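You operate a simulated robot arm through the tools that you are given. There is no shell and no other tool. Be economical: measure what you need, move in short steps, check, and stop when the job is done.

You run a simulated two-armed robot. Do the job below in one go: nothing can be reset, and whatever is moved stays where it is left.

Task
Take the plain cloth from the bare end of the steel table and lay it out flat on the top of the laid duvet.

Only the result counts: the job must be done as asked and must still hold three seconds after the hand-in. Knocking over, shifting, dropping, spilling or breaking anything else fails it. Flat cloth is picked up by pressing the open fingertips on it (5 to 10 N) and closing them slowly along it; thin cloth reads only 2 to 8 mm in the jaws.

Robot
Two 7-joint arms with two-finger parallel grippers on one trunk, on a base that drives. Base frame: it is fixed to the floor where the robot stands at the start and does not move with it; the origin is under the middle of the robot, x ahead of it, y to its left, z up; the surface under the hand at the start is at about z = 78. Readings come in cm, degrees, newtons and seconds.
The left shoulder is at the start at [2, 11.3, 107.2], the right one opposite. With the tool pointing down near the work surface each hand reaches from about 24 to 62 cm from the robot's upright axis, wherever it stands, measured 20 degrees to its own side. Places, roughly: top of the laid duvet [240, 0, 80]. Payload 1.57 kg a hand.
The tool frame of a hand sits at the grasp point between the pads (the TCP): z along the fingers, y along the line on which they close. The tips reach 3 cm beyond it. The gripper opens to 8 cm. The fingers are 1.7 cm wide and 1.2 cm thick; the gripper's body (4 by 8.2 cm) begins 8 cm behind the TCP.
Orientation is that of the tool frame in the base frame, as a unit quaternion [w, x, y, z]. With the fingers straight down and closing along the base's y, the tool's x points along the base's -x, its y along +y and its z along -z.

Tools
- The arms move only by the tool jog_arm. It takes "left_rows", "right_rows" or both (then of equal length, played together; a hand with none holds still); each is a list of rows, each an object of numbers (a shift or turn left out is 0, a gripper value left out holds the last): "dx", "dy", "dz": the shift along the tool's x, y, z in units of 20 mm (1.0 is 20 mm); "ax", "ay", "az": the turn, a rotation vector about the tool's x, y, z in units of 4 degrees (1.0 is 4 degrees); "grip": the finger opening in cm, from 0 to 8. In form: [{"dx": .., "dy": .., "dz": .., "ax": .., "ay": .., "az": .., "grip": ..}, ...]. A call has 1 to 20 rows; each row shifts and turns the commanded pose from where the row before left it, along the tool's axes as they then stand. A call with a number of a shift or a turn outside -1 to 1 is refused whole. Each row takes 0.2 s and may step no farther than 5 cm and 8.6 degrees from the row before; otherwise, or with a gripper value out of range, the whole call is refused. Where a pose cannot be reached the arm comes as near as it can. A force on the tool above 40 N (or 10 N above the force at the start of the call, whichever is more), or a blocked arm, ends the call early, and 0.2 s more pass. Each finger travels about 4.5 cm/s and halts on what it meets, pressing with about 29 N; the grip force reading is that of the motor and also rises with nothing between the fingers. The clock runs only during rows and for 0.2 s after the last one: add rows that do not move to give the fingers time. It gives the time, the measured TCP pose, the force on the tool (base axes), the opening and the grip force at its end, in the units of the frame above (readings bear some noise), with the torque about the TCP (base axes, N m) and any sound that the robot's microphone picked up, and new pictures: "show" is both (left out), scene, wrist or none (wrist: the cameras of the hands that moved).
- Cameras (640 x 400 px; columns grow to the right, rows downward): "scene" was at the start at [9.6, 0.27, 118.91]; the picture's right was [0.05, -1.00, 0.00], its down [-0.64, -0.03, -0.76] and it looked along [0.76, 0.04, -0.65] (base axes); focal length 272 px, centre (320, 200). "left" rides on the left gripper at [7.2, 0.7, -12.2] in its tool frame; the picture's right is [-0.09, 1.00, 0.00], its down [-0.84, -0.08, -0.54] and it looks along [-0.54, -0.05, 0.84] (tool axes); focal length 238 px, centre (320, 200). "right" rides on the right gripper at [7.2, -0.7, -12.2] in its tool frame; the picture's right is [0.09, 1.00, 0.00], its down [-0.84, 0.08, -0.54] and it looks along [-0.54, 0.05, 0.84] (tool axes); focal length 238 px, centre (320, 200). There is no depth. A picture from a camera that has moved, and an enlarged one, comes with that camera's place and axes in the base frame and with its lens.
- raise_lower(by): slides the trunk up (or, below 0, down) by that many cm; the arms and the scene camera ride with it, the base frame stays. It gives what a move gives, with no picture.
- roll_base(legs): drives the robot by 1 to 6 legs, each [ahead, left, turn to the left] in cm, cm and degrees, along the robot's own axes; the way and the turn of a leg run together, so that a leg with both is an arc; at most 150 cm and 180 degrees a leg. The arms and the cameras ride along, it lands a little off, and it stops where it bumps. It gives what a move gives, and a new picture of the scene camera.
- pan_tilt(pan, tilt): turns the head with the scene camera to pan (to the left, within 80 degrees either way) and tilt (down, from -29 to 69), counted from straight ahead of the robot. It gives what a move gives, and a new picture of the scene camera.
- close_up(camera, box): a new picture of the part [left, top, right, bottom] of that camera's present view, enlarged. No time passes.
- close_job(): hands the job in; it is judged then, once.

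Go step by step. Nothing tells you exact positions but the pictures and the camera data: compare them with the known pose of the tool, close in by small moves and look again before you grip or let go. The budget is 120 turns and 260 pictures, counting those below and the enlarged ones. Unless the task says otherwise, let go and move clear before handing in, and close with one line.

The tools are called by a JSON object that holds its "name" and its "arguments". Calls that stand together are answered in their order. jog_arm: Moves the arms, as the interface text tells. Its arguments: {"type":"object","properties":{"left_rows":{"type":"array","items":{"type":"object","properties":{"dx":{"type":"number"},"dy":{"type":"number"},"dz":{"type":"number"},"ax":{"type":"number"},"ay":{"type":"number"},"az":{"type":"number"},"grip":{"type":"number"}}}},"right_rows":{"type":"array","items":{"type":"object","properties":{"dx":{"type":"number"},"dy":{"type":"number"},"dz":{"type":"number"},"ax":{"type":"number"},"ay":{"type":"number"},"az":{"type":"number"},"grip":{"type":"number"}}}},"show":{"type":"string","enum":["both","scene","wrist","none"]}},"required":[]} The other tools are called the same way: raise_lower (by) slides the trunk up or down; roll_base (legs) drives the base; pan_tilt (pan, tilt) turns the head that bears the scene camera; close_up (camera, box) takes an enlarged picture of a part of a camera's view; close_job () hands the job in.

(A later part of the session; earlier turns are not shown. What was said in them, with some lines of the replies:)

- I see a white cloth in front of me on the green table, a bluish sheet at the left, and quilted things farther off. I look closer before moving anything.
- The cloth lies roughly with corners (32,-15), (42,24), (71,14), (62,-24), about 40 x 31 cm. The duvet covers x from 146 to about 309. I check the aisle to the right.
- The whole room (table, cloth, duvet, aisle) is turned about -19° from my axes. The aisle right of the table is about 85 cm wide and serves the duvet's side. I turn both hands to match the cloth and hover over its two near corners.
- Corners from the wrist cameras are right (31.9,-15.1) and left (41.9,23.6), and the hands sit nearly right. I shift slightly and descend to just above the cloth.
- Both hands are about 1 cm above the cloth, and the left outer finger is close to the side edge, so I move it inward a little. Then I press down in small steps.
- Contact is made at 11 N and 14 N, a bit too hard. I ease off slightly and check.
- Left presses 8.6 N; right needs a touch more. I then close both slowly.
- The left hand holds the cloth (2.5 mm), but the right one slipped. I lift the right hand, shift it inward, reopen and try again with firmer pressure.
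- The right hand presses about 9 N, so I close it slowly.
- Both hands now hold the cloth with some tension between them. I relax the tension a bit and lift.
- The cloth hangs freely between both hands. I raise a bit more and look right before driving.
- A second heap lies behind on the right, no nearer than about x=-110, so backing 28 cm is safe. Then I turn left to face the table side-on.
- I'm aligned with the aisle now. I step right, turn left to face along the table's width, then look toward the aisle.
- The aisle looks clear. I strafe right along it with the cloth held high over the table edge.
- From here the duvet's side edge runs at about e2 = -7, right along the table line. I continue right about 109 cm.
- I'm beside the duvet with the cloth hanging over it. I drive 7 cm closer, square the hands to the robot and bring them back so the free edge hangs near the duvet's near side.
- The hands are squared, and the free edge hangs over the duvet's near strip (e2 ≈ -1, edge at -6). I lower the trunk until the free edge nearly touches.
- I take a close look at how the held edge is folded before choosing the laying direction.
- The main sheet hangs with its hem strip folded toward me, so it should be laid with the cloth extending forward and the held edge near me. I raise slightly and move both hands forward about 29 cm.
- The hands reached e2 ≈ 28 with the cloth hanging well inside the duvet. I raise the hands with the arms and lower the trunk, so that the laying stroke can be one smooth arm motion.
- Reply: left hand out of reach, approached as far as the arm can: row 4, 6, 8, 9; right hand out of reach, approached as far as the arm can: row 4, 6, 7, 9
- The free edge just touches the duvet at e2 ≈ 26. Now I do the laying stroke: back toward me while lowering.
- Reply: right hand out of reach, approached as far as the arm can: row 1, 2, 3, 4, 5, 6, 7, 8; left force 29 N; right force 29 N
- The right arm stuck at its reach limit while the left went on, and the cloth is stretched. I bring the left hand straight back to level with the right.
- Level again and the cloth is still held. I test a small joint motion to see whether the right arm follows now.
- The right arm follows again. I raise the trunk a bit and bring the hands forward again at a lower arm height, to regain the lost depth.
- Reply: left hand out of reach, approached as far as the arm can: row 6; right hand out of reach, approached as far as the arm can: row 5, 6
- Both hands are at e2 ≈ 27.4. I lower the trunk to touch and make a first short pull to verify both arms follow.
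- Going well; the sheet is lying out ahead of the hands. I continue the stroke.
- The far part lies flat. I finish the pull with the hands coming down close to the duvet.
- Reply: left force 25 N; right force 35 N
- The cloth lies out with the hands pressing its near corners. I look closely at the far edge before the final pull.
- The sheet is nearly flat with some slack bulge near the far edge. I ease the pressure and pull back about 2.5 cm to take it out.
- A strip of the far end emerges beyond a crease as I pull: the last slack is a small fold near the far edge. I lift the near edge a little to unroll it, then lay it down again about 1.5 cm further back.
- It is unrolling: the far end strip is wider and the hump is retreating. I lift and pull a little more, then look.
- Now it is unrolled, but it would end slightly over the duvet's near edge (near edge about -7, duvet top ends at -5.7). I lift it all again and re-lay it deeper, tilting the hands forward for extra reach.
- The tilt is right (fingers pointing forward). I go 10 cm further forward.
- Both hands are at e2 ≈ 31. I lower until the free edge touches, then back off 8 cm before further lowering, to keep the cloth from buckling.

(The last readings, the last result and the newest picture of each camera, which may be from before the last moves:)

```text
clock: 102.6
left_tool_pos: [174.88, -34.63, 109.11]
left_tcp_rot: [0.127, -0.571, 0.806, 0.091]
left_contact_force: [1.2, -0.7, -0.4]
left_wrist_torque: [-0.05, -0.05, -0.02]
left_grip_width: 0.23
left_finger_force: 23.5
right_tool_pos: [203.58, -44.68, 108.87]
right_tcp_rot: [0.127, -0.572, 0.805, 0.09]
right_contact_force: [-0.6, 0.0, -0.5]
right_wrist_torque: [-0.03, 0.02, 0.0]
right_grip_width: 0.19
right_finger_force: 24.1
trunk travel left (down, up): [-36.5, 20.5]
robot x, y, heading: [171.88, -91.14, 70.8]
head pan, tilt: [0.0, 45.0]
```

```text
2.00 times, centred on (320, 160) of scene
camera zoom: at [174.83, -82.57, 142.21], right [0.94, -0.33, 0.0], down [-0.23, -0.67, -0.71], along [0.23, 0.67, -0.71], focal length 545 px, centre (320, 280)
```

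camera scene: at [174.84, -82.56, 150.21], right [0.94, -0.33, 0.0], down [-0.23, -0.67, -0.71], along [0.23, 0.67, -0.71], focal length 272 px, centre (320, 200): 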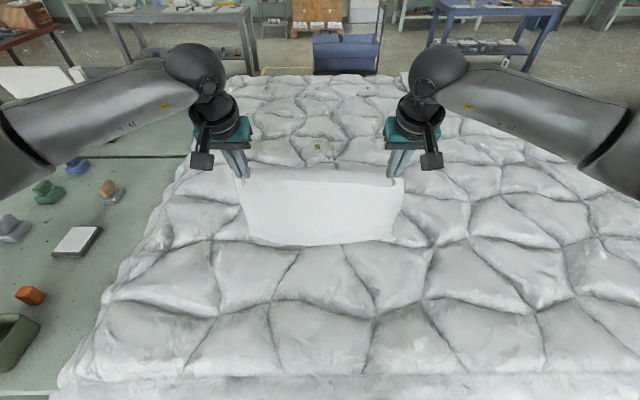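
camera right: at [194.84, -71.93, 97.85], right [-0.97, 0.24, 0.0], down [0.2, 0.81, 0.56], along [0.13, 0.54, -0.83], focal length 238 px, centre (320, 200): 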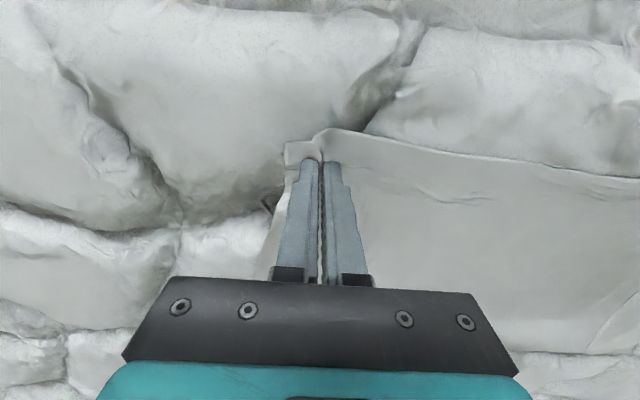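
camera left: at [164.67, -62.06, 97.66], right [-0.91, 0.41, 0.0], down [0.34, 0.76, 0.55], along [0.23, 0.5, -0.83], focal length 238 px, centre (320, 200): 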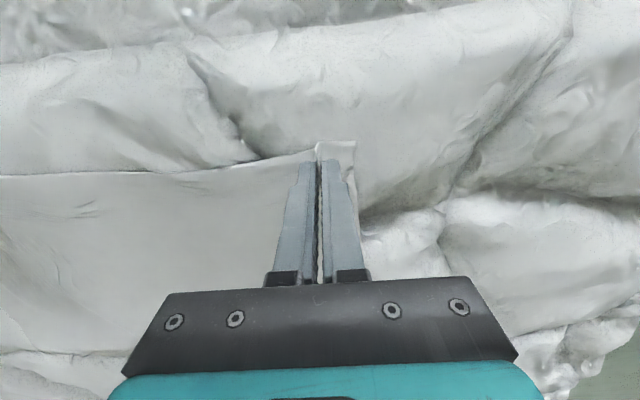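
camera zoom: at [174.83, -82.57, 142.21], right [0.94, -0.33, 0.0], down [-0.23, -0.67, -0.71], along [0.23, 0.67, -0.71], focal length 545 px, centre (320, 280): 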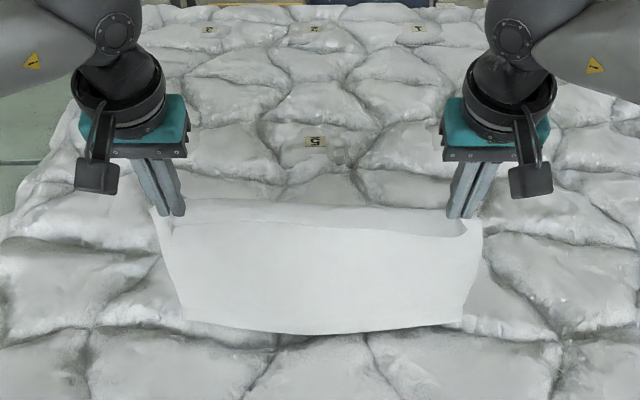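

The free edge is staying put at e2 ≈ 29. I back off some more while straightening the hands, then lower.

{"name": "jog_arm", "arguments": {"left_rows": [{"dx": 0.5, "dz": -0.16, "ay": 0.5}, {"dx": 0.5, "dz": -0.14, "ay": 0.5}, {"dx": 0.5, "dz": -0.12, "ay": 0.5}, {"dx": 0.5, "dz": -0.1, "ay": 0.5}, {"dx": 0.5, "dz": -0.08, "ay": 0.5}, {}], "right_rows": [{"dx": 0.5, "dz": -0.16, "ay": 0.5}, {"dx": 0.5, "dz": -0.14, "ay": 0.5}, {"dx": 0.5, "dz": -0.12, "ay": 0.5}, {"dx": 0.5, "dz": -0.1, "ay": 0.5}, {"dx": 0.5, "dz": -0.08, "ay": 0.5}, {}], "show": "none"}}

{"name": "raise_lower", "arguments": {"by": -5}}

{"name": "close_up", "arguments": {"camera": "scene", "box": [160, 80, 480, 280]}}

```text
clock: 104.0
left_tool_pos: [173.46, -39.33, 109.01]
left_tcp_rot: [0.057, -0.578, 0.813, 0.04]
left_contact_force: [0.6, 0.0, 0.0]
left_wrist_torque: [-0.03, 0.01, 0.0]
left_grip_width: 0.24
left_finger_force: 23.8
right_tool_pos: [201.7, -49.47, 108.88]
right_tcp_rot: [0.057, -0.577, 0.813, 0.041]
right_contact_force: [-0.4, 0.0, -0.6]
right_wrist_torque: [-0.02, 0.01, 0.0]
right_grip_width: 0.23
right_finger_force: 24.2
trunk travel left (down, up): [-36.5, 20.5]
robot x, y, heading: [171.42, -91.26, 70.8]
head pan, tilt: [0.0, 45.0]
```

```text
clock: 104.9
left_tool_pos: [173.52, -39.5, 103.95]
left_tcp_rot: [0.057, -0.577, 0.814, 0.04]
left_contact_force: [-0.7, -0.6, -0.6]
left_wrist_torque: [0.0, 0.01, -0.02]
left_grip_width: 0.27
left_finger_force: 24.2
right_tool_pos: [201.73, -49.51, 103.81]
right_tcp_rot: [0.057, -0.577, 0.814, 0.041]
right_contact_force: [-0.3, -0.2, -0.8]
right_wrist_torque: [-0.01, 0.0, 0.01]
right_grip_width: 0.19
right_finger_force: 23.7
trunk travel left (down, up): [-31.5, 25.5]
robot x, y, heading: [171.43, -91.24, 70.8]
head pan, tilt: [0.0, 45.0]
```

```text
2.00 times, centred on (320, 180) of scene
camera zoom: at [174.82, -82.61, 137.22], right [0.94, -0.33, 0.0], down [-0.23, -0.67, -0.71], along [0.23, 0.67, -0.71], focal length 545 px, centre (320, 240)
```

zoom: 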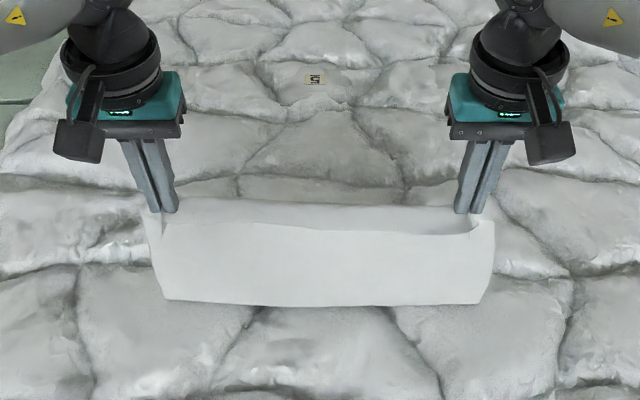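

{"name": "close_up", "arguments": {"camera": "left", "box": [0, 0, 640, 400]}}

{"name": "close_up", "arguments": {"camera": "right", "box": [0, 0, 640, 400]}}

```text
1.00 times, centred on (320, 200) of left (not enlarged: the box is as wide or as high as the picture)
camera zoom: at [169.89, -47.66, 114.93], right [-0.91, 0.41, 0.01], down [0.32, 0.69, 0.65], along [0.26, 0.6, -0.76], focal length 238 px, centre (320, 200)
```

zoom: 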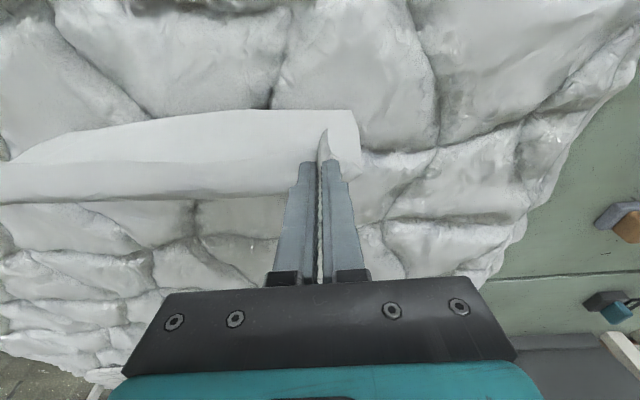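

```text
1.00 times, centred on (320, 200) of right (not enlarged: the box is as wide or as high as the picture)
camera zoom: at [199.45, -57.96, 115.03], right [-0.97, 0.24, -0.01], down [0.18, 0.74, 0.65], along [0.17, 0.63, -0.76], focal length 238 px, centre (320, 200)
```

zoom: 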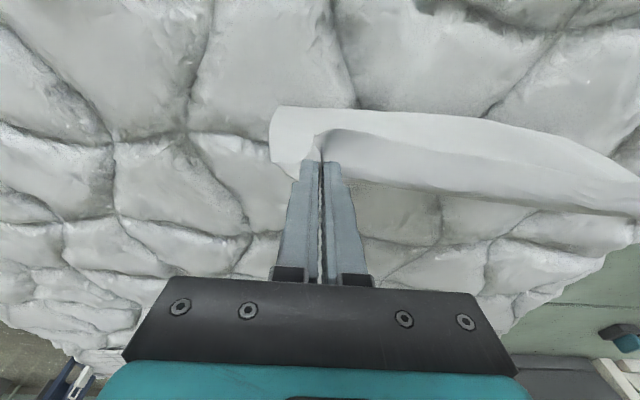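

I can't see the far edge yet from here. I continue with a 45° stroke while straightening the hands.

{"name": "jog_arm", "arguments": {"left_rows": [{"dx": 0.45, "dz": 0.5, "ay": 0.4}, {"dx": 0.45, "dz": 0.5, "ay": 0.4}, {"dx": 0.5, "dz": 0.5, "ay": 0.4}, {"dx": 0.5, "dz": 0.5, "ay": 0.4}, {"dx": 0.5, "dz": 0.5, "ay": 0.4}, {"dx": 0.5, "dz": 0.5}, {"dx": 0.5, "dz": 0.5}, {"dx": 0.5, "dz": 0.5}, {}], "right_rows": [{"dx": 0.45, "dz": 0.5, "ay": 0.4}, {"dx": 0.45, "dz": 0.5, "ay": 0.4}, {"dx": 0.5, "dz": 0.5, "ay": 0.4}, {"dx": 0.5, "dz": 0.5, "ay": 0.4}, {"dx": 0.5, "dz": 0.5, "ay": 0.4}, {"dx": 0.5, "dz": 0.5}, {"dx": 0.5, "dz": 0.5}, {"dx": 0.5, "dz": 0.5}, {}], "show": "none"}}

{"name": "close_up", "arguments": {"camera": "scene", "box": [160, 100, 480, 300]}}

```text
clock: 106.9
left_tool_pos: [171.03, -46.46, 95.37]
left_tcp_rot: [0.0, -0.58, 0.815, 0.0]
left_contact_force: [-0.3, 0.5, -0.3]
left_wrist_torque: [-0.01, 0.01, -0.02]
left_grip_width: 0.22
left_finger_force: 24.0
right_tool_pos: [199.19, -56.42, 95.4]
right_tcp_rot: [-0.001, -0.579, 0.815, 0.0]
right_contact_force: [-0.4, -0.1, 0.4]
right_wrist_torque: [0.01, 0.0, -0.02]
right_grip_width: 0.21
right_finger_force: 23.8
trunk travel left (down, up): [-31.5, 25.5]
robot x, y, heading: [171.72, -91.02, 70.9]
head pan, tilt: [0.0, 45.0]
```

```text
2.00 times, centred on (320, 200) of scene
camera zoom: at [174.83, -82.59, 137.22], right [0.94, -0.33, 0.0], down [-0.23, -0.67, -0.71], along [0.23, 0.67, -0.71], focal length 545 px, centre (320, 200)
```

zoom: 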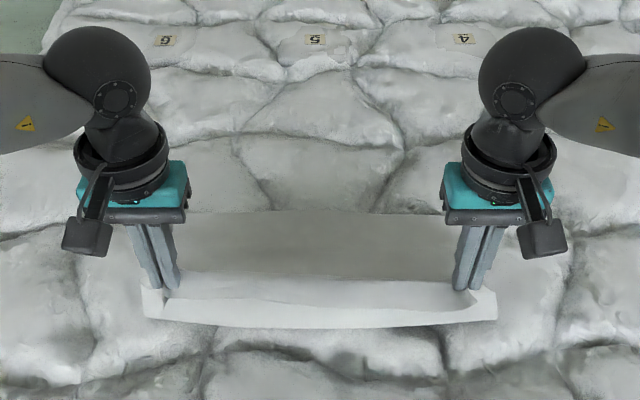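

The far edge is visible now at e2 ≈ 30, so it stayed put. I go on: back, down by trunk, back.

{"name": "jog_arm", "arguments": {"left_rows": [{"dx": 0.4, "dz": 0.1}, {"dx": 0.4, "dz": 0.1}, {"dx": 0.4, "dz": 0.1}, {"dx": 0.4, "dz": 0.1}, {"dx": 0.4, "dz": 0.1}, {"dx": 0.4, "dz": 0.1}, {}], "right_rows": [{"dx": 0.4, "dz": 0.1}, {"dx": 0.4, "dz": 0.1}, {"dx": 0.4, "dz": 0.1}, {"dx": 0.4, "dz": 0.1}, {"dx": 0.4, "dz": 0.1}, {"dx": 0.4, "dz": 0.1}, {}], "show": "none"}}

{"name": "raise_lower", "arguments": {"by": -4}}

{"name": "jog_arm", "arguments": {"left_rows": [{"dx": 0.4}, {"dx": 0.4}, {"dx": 0.4}, {}], "right_rows": [{"dx": 0.4}, {"dx": 0.4}, {"dx": 0.4}, {}], "show": "none"}}

{"name": "close_up", "arguments": {"camera": "scene", "box": [160, 130, 480, 330]}}

```text
clock: 108.5
left_tool_pos: [169.56, -50.99, 94.42]
left_tcp_rot: [0.0, -0.579, 0.815, 0.0]
left_contact_force: [-0.7, 0.0, 0.2]
left_wrist_torque: [0.0, -0.02, -0.05]
left_grip_width: 0.23
left_finger_force: 24.0
right_tool_pos: [197.58, -60.95, 94.21]
right_tcp_rot: [0.001, -0.579, 0.815, 0.0]
right_contact_force: [-1.0, 0.6, 0.3]
right_wrist_torque: [-0.01, 0.0, 0.0]
right_grip_width: 0.24
right_finger_force: 23.2
trunk travel left (down, up): [-31.5, 25.5]
robot x, y, heading: [171.4, -91.19, 70.7]
head pan, tilt: [0.0, 45.0]
```

```text
clock: 109.4
left_tool_pos: [169.42, -50.98, 90.29]
left_tcp_rot: [0.0, -0.579, 0.815, 0.0]
left_contact_force: [0.3, 0.5, -0.1]
left_wrist_torque: [0.0, -0.01, 0.0]
left_grip_width: 0.26
left_finger_force: 23.6
right_tool_pos: [197.68, -60.84, 90.33]
right_tcp_rot: [0.001, -0.579, 0.816, 0.001]
right_contact_force: [0.6, -0.1, 0.0]
right_wrist_torque: [-0.03, -0.03, -0.02]
right_grip_width: 0.23
right_finger_force: 23.5
trunk travel left (down, up): [-27.5, 29.5]
robot x, y, heading: [171.54, -90.9, 70.6]
head pan, tilt: [0.0, 45.0]
```

```text
clock: 110.4
left_tool_pos: [168.82, -53.2, 90.34]
left_tcp_rot: [0.0, -0.579, 0.815, 0.0]
left_contact_force: [0.0, -0.2, 0.0]
left_wrist_torque: [-0.02, -0.03, -0.05]
left_grip_width: 0.24
left_finger_force: 23.5
right_tool_pos: [196.97, -63.34, 90.35]
right_tcp_rot: [0.001, -0.578, 0.816, 0.001]
right_contact_force: [-0.2, 0.5, -0.5]
right_wrist_torque: [-0.02, 0.03, 0.02]
right_grip_width: 0.26
right_finger_force: 22.8
trunk travel left (down, up): [-27.5, 29.5]
robot x, y, heading: [171.5, -90.97, 70.7]
head pan, tilt: [0.0, 45.0]
```

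```text
2.00 times, centred on (320, 230) of scene
camera zoom: at [174.83, -82.59, 133.22], right [0.94, -0.33, 0.0], down [-0.23, -0.67, -0.71], along [0.23, 0.67, -0.71], focal length 545 px, centre (320, 140)
```

zoom: 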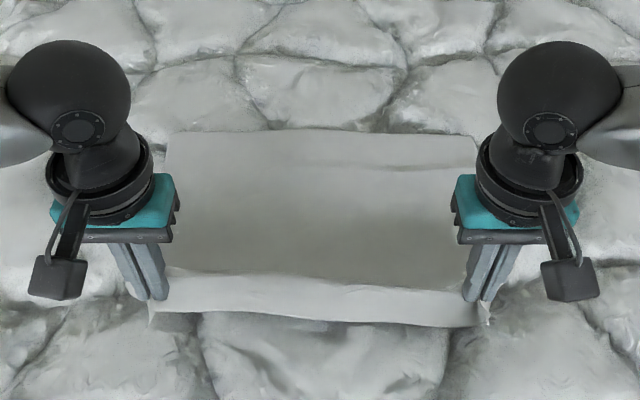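

The far edge is at e2 ≈ 31 and hands at 4.7. I pull a little further to take out the slack crease before lowering.

{"name": "jog_arm", "arguments": {"left_rows": [{"dx": 0.3}, {"dx": 0.3}, {"dx": 0.3}, {}], "right_rows": [{"dx": 0.3}, {"dx": 0.3}, {"dx": 0.3}, {}], "show": "none"}}

{"name": "close_up", "arguments": {"camera": "scene", "box": [160, 130, 480, 330]}}

```text
clock: 111.4
left_tool_pos: [168.25, -54.97, 90.38]
left_tcp_rot: [0.0, -0.579, 0.816, 0.0]
left_contact_force: [0.1, 0.3, 0.6]
left_wrist_torque: [0.01, 0.01, 0.01]
left_grip_width: 0.26
left_finger_force: 23.9
right_tool_pos: [196.36, -64.88, 90.3]
right_tcp_rot: [0.001, -0.578, 0.816, 0.0]
right_contact_force: [-0.8, 0.5, 0.6]
right_wrist_torque: [0.0, -0.01, 0.04]
right_grip_width: 0.22
right_finger_force: 23.4
trunk travel left (down, up): [-27.5, 29.5]
robot x, y, heading: [171.52, -91.39, 71.0]
head pan, tilt: [0.0, 45.0]
```

```text
2.00 times, centred on (320, 230) of scene
camera zoom: at [174.82, -82.59, 133.22], right [0.94, -0.33, 0.0], down [-0.23, -0.67, -0.71], along [0.23, 0.67, -0.71], focal length 545 px, centre (320, 140)
```

zoom: 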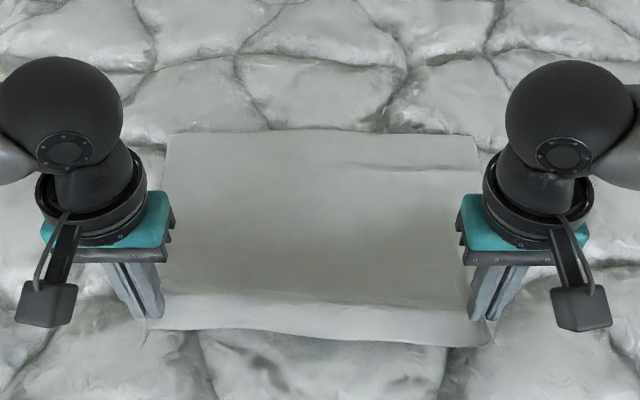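

Nearly smooth and the far edge holds. I lower the near edge onto the duvet with a slight pull.

{"name": "jog_arm", "arguments": {"left_rows": [{"dx": 0.2, "dz": 0.3}, {"dx": 0.2, "dz": 0.3}, {"dx": 0.2, "dz": 0.3}, {"dx": 0.15, "dz": 0.3}, {"dx": 0.1, "dz": 0.3}, {"dx": 0.1, "dz": 0.3}, {"dz": 0.2}, {}], "right_rows": [{"dx": 0.2, "dz": 0.3}, {"dx": 0.2, "dz": 0.3}, {"dx": 0.2, "dz": 0.3}, {"dx": 0.15, "dz": 0.3}, {"dx": 0.1, "dz": 0.3}, {"dx": 0.1, "dz": 0.3}, {"dz": 0.2}, {}], "show": "wrist"}}

{"name": "close_up", "arguments": {"camera": "scene", "box": [160, 130, 480, 330]}}

```text
clock: 113.2
left_tool_pos: [167.73, -56.87, 86.46]
left_tcp_rot: [0.0, -0.578, 0.816, 0.0]
left_contact_force: [0.4, 0.4, 0.4]
left_wrist_torque: [-0.02, 0.01, -0.01]
left_grip_width: 0.22
left_finger_force: 23.6
right_tool_pos: [195.71, -66.65, 86.3]
right_tcp_rot: [0.001, -0.579, 0.816, 0.001]
right_contact_force: [-0.4, -1.2, 1.5]
right_wrist_torque: [0.01, -0.03, 0.03]
right_grip_width: 0.21
right_finger_force: 24.0
trunk travel left (down, up): [-27.5, 29.5]
robot x, y, heading: [171.48, -90.78, 70.9]
head pan, tilt: [0.0, 45.0]
camera right: at [193.94, -73.56, 98.47], right [-0.97, 0.24, 0.0], down [0.2, 0.81, 0.54], along [0.13, 0.53, -0.84], focal length 238 px, centre (320, 200)
camera left: at [164.61, -63.47, 98.47], right [-0.91, 0.42, 0.0], down [0.35, 0.76, 0.54], along [0.23, 0.49, -0.84], focal length 238 px, centre (320, 200)
```

right: 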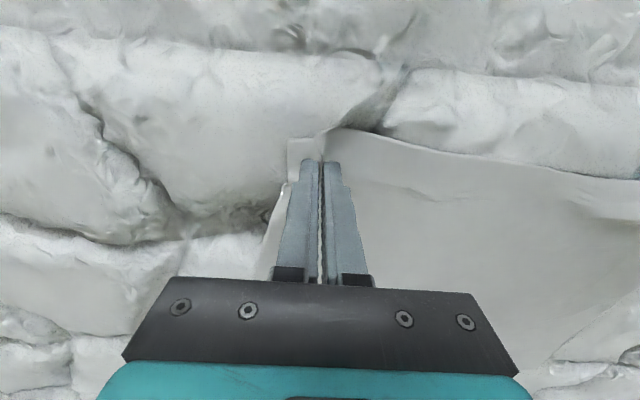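
left: 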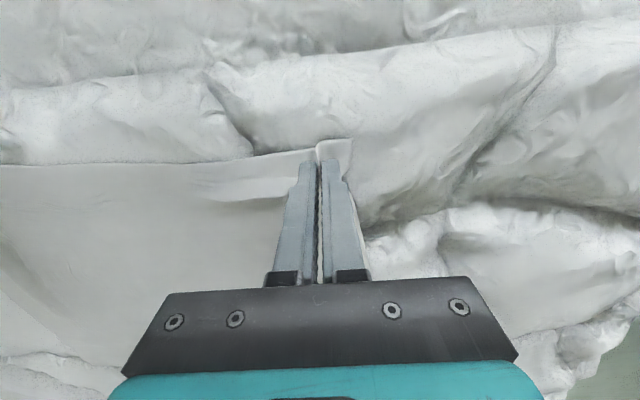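

```text
2.00 times, centred on (320, 230) of scene
camera zoom: at [174.81, -82.61, 133.22], right [0.94, -0.33, 0.0], down [-0.23, -0.67, -0.71], along [0.23, 0.67, -0.71], focal length 545 px, centre (320, 140)
```

zoom: 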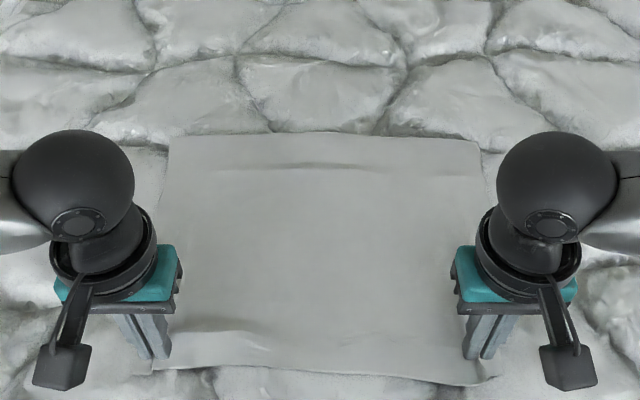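

The cloth lies well out, with its near edge at about -1.5, inside the duvet. I stretch slightly sideways and back, then press down before opening.

{"name": "jog_arm", "arguments": {"left_rows": [{"dx": 0.15, "dy": 0.15}, {"dx": 0.15, "dy": 0.1}, {"dz": 0.12}, {"dz": 0.12}, {}], "right_rows": [{"dx": 0.15, "dy": -0.15}, {"dx": 0.15, "dy": -0.1}, {"dz": 0.12}, {"dz": 0.12}, {}], "show": "none"}}

{"name": "close_up", "arguments": {"camera": "scene", "box": [160, 130, 480, 330]}}

```text
clock: 114.4
left_tool_pos: [166.87, -57.18, 85.88]
left_tcp_rot: [0.001, -0.579, 0.815, -0.001]
left_contact_force: [5.6, -3.0, 0.9]
left_wrist_torque: [-0.06, -0.13, -0.1]
left_grip_width: 0.26
left_finger_force: 24.1
right_tool_pos: [195.91, -67.25, 85.74]
right_tcp_rot: [0.001, -0.579, 0.815, 0.0]
right_contact_force: [-4.4, 2.7, 3.1]
right_wrist_torque: [0.11, 0.15, 0.0]
right_grip_width: 0.21
right_finger_force: 23.5
trunk travel left (down, up): [-27.5, 29.5]
robot x, y, heading: [171.69, -91.07, 70.7]
head pan, tilt: [0.0, 45.0]
```

```text
2.00 times, centred on (320, 230) of scene
camera zoom: at [174.81, -82.6, 133.22], right [0.94, -0.33, 0.0], down [-0.23, -0.67, -0.71], along [0.23, 0.67, -0.71], focal length 545 px, centre (320, 140)
```

zoom: 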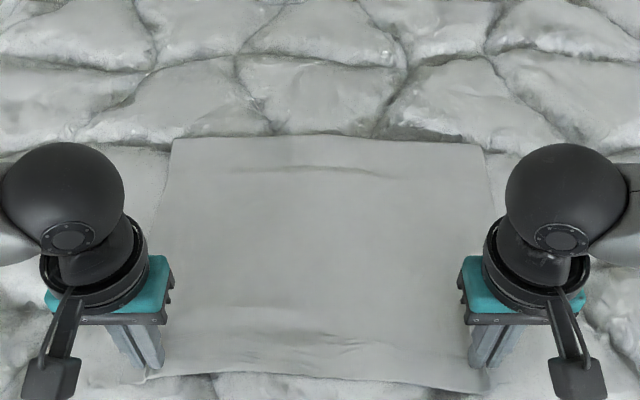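

Flat and taut. I press a touch more and open the fingers slowly so that the pinched folds spread out.

{"name": "jog_arm", "arguments": {"left_rows": [{"dz": 0.07}, {}], "right_rows": [{"dz": 0.05}, {}], "show": "none"}}

{"name": "jog_arm", "arguments": {"left_rows": [{"grip": 0.5}, {"grip": 1.0}, {"grip": 1.5}, {"grip": 2.0}, {"grip": 2.5}, {"grip": 3.0}, {"grip": 3.5}, {"grip": 4.0}, {}, {}], "right_rows": [{"grip": 0.5}, {"grip": 1.0}, {"grip": 1.5}, {"grip": 2.0}, {"grip": 2.5}, {"grip": 3.0}, {"grip": 3.5}, {"grip": 4.0}, {}, {}], "show": "both"}}

```text
clock: 115.0
left_tool_pos: [166.86, -57.2, 85.94]
left_tcp_rot: [0.0, -0.578, 0.816, -0.001]
left_contact_force: [5.4, -2.3, 0.3]
left_wrist_torque: [-0.1, -0.2, -0.09]
left_grip_width: 0.25
left_finger_force: 24.1
right_tool_pos: [195.88, -67.38, 85.58]
right_tcp_rot: [0.0, -0.579, 0.815, 0.001]
right_contact_force: [-3.0, 3.2, 7.2]
right_wrist_torque: [0.12, 0.04, -0.04]
right_grip_width: 0.22
right_finger_force: 24.0
trunk travel left (down, up): [-27.5, 29.5]
robot x, y, heading: [171.8, -90.88, 70.8]
head pan, tilt: [0.0, 45.0]
```

```text
clock: 117.2
left_tool_pos: [166.85, -57.15, 85.67]
left_tcp_rot: [0.0, -0.579, 0.815, 0.0]
left_contact_force: [-0.9, -0.4, 1.0]
left_wrist_torque: [-0.05, -0.01, 0.0]
left_grip_width: 4.01
left_finger_force: 0.0
right_tool_pos: [195.81, -67.39, 85.74]
right_tcp_rot: [0.0, -0.579, 0.816, 0.0]
right_contact_force: [-2.4, 0.3, 4.4]
right_wrist_torque: [-0.04, -0.04, 0.0]
right_grip_width: 3.78
right_finger_force: 0.1
trunk travel left (down, up): [-27.5, 29.5]
robot x, y, heading: [171.61, -91.27, 70.6]
head pan, tilt: [0.0, 45.0]
camera scene: at [174.79, -82.61, 133.22], right [0.94, -0.33, 0.0], down [-0.23, -0.67, -0.71], along [0.23, 0.67, -0.71], focal length 272 px, centre (320, 200)
camera right: at [194.07, -74.37, 97.97], right [-0.97, 0.24, 0.0], down [0.2, 0.81, 0.54], along [0.13, 0.53, -0.84], focal length 238 px, centre (320, 200)
camera left: at [163.73, -63.77, 97.87], right [-0.91, 0.42, 0.0], down [0.35, 0.76, 0.54], along [0.23, 0.49, -0.84], focal length 238 px, centre (320, 200)
```

scene: 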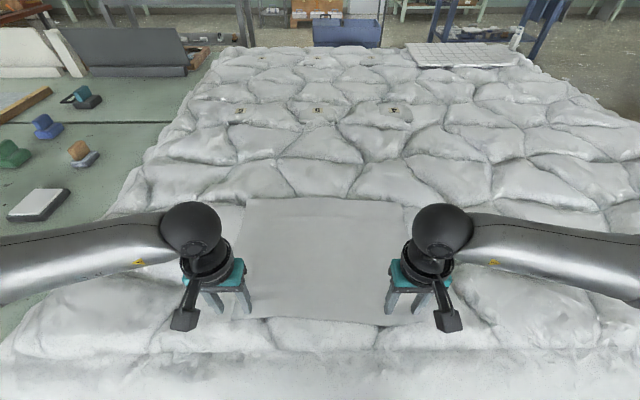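
right: 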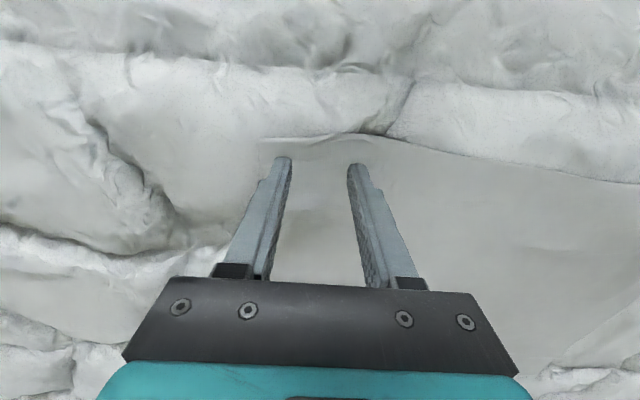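
left: 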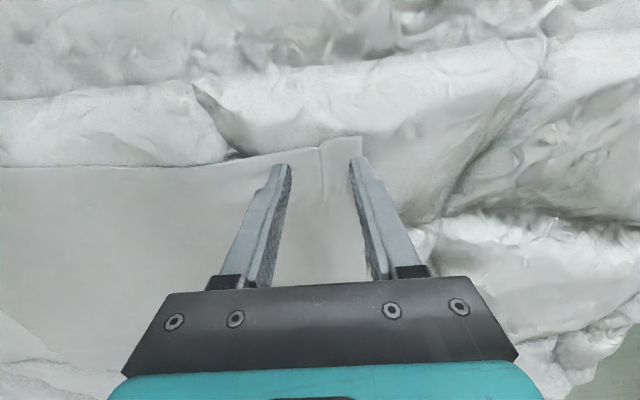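

Both pinches opened up and the corners lie flat. I raise the hands straight up clear and look at the result.

{"name": "jog_arm", "arguments": {"left_rows": [{"dz": -0.3}, {"dz": -0.6}, {"dz": -0.8}, {"dz": -0.8}, {"dz": -0.8}, {"dz": -0.8}, {}], "right_rows": [{"dz": -0.3}, {"dz": -0.6}, {"dz": -0.8}, {"dz": -0.8}, {"dz": -0.8}, {"dz": -0.8}, {}], "show": "none"}}

{"name": "raise_lower", "arguments": {"by": 20}}

{"name": "pan_tilt", "arguments": {"pan": 0, "tilt": 58}}

```text
clock: 118.8
left_tool_pos: [166.83, -57.21, 94.21]
left_tcp_rot: [-0.001, -0.579, 0.815, -0.001]
left_contact_force: [0.1, -0.3, -0.8]
left_wrist_torque: [-0.02, 0.01, -0.02]
left_grip_width: 4.01
left_finger_force: 0.1
right_tool_pos: [195.88, -67.41, 93.98]
right_tcp_rot: [0.001, -0.579, 0.815, -0.001]
right_contact_force: [0.4, 0.2, 0.4]
right_wrist_torque: [-0.01, -0.01, -0.02]
right_grip_width: 3.99
right_finger_force: 0.0
trunk travel left (down, up): [-27.5, 29.5]
robot x, y, heading: [171.98, -91.43, 71.0]
head pan, tilt: [0.0, 45.0]
```

```text
clock: 120.9
left_tool_pos: [166.86, -57.28, 114.01]
left_tcp_rot: [-0.001, -0.578, 0.816, 0.0]
left_contact_force: [0.2, 0.3, -0.5]
left_wrist_torque: [0.01, 0.02, -0.03]
left_grip_width: 4.0
left_finger_force: 0.0
right_tool_pos: [195.96, -67.42, 113.89]
right_tcp_rot: [-0.001, -0.579, 0.815, 0.001]
right_contact_force: [0.0, 0.7, 0.7]
right_wrist_torque: [0.02, 0.02, 0.0]
right_grip_width: 4.04
right_finger_force: 0.1
trunk travel left (down, up): [-47.5, 9.5]
robot x, y, heading: [171.47, -91.3, 70.7]
head pan, tilt: [0.0, 45.0]
```

```text
clock: 121.7
left_tool_pos: [166.79, -57.24, 113.98]
left_tcp_rot: [-0.001, -0.579, 0.815, 0.0]
left_contact_force: [-0.2, -0.4, 0.4]
left_wrist_torque: [0.0, 0.03, 0.01]
left_grip_width: 4.03
left_finger_force: 0.1
right_tool_pos: [195.91, -67.41, 113.87]
right_tcp_rot: [0.0, -0.578, 0.816, 0.001]
right_contact_force: [-0.5, 0.6, -0.3]
right_wrist_torque: [0.02, 0.06, 0.01]
right_grip_width: 4.02
right_finger_force: 0.0
trunk travel left (down, up): [-47.5, 9.5]
robot x, y, heading: [171.33, -90.7, 70.7]
head pan, tilt: [0.0, 58.0]
camera scene: at [174.41, -83.77, 151.51], right [0.94, -0.33, 0.0], down [-0.28, -0.8, -0.53], along [0.18, 0.5, -0.85], focal length 272 px, centre (320, 200)
```

scene: 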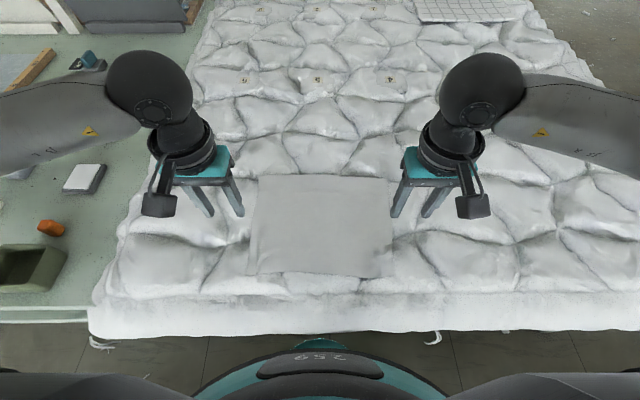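

{"name": "close_up", "arguments": {"camera": "scene", "box": [230, 160, 415, 300]}}

```text
2.86 times, centred on (322, 230) of scene
camera zoom: at [174.41, -83.77, 151.51], right [0.94, -0.33, 0.0], down [-0.28, -0.8, -0.53], along [0.18, 0.5, -0.85], focal length 778 px, centre (313, 114)
```

zoom: 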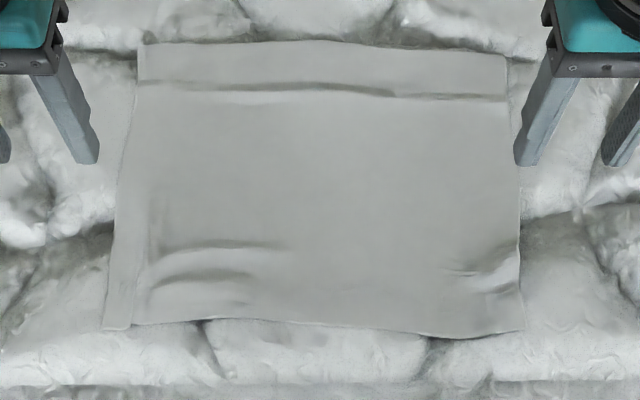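

{"name": "close_up", "arguments": {"camera": "scene", "box": [262, 168, 342, 218]}}

{"name": "close_up", "arguments": {"camera": "scene", "box": [320, 168, 400, 218]}}

{"name": "close_up", "arguments": {"camera": "scene", "box": [250, 215, 340, 275]}}

```text
8.00 times, centred on (302, 193) of scene
camera zoom: at [174.41, -83.77, 151.51], right [0.94, -0.33, 0.0], down [-0.28, -0.8, -0.53], along [0.18, 0.5, -0.85], focal length 2180 px, centre (464, 256)
```

zoom: 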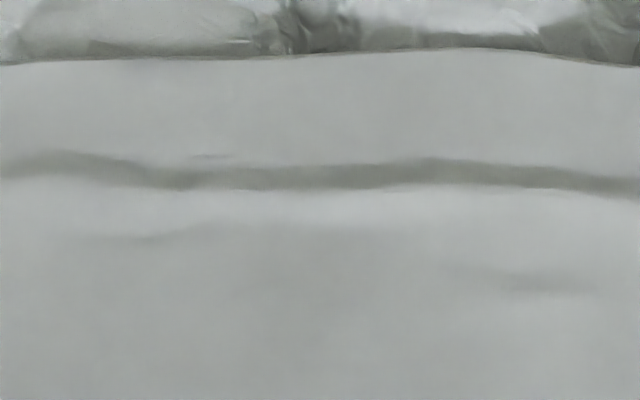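

```text
8.00 times, centred on (360, 193) of scene
camera zoom: at [174.41, -83.77, 151.51], right [0.94, -0.33, 0.0], down [-0.28, -0.8, -0.53], along [0.18, 0.5, -0.85], focal length 2180 px, centre (0, 256)
```

zoom: 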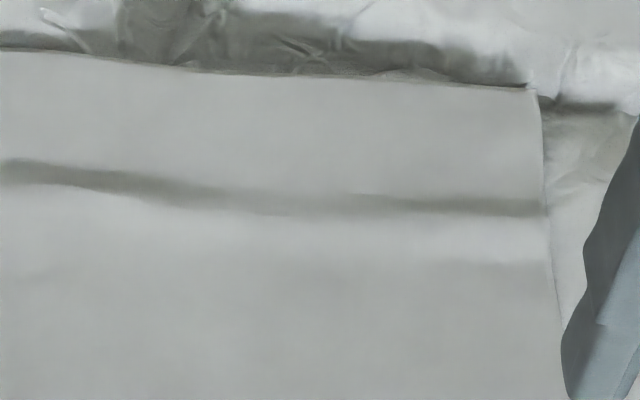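

```text
6.67 times, centred on (295, 245) of scene
camera zoom: at [174.41, -83.77, 151.51], right [0.94, -0.33, 0.0], down [-0.28, -0.8, -0.53], along [0.18, 0.5, -0.85], focal length 1816 px, centre (487, -100)
```

zoom: 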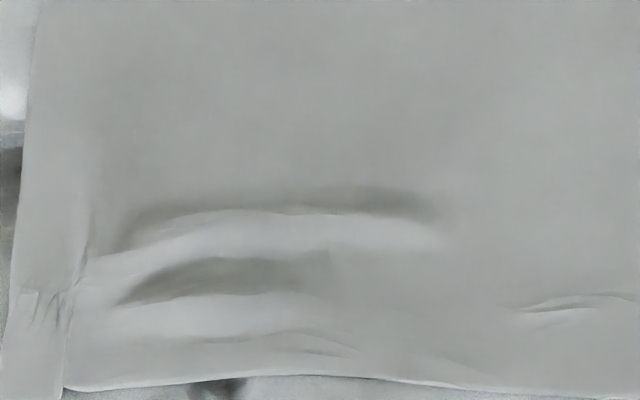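

The cloth lies flat at full size on the duvet with only low ripples, and both hands are clear above it. I hand the job in.

{"name": "close_job", "arguments": {}}

```text
The job is handed in.
```

The plain cloth is laid out flat at its full size on top of the duvet, near the side facing the aisle, with only low ripples. Both hands are open and clear of it, I saw nothing else disturbed, and the job is handed in.
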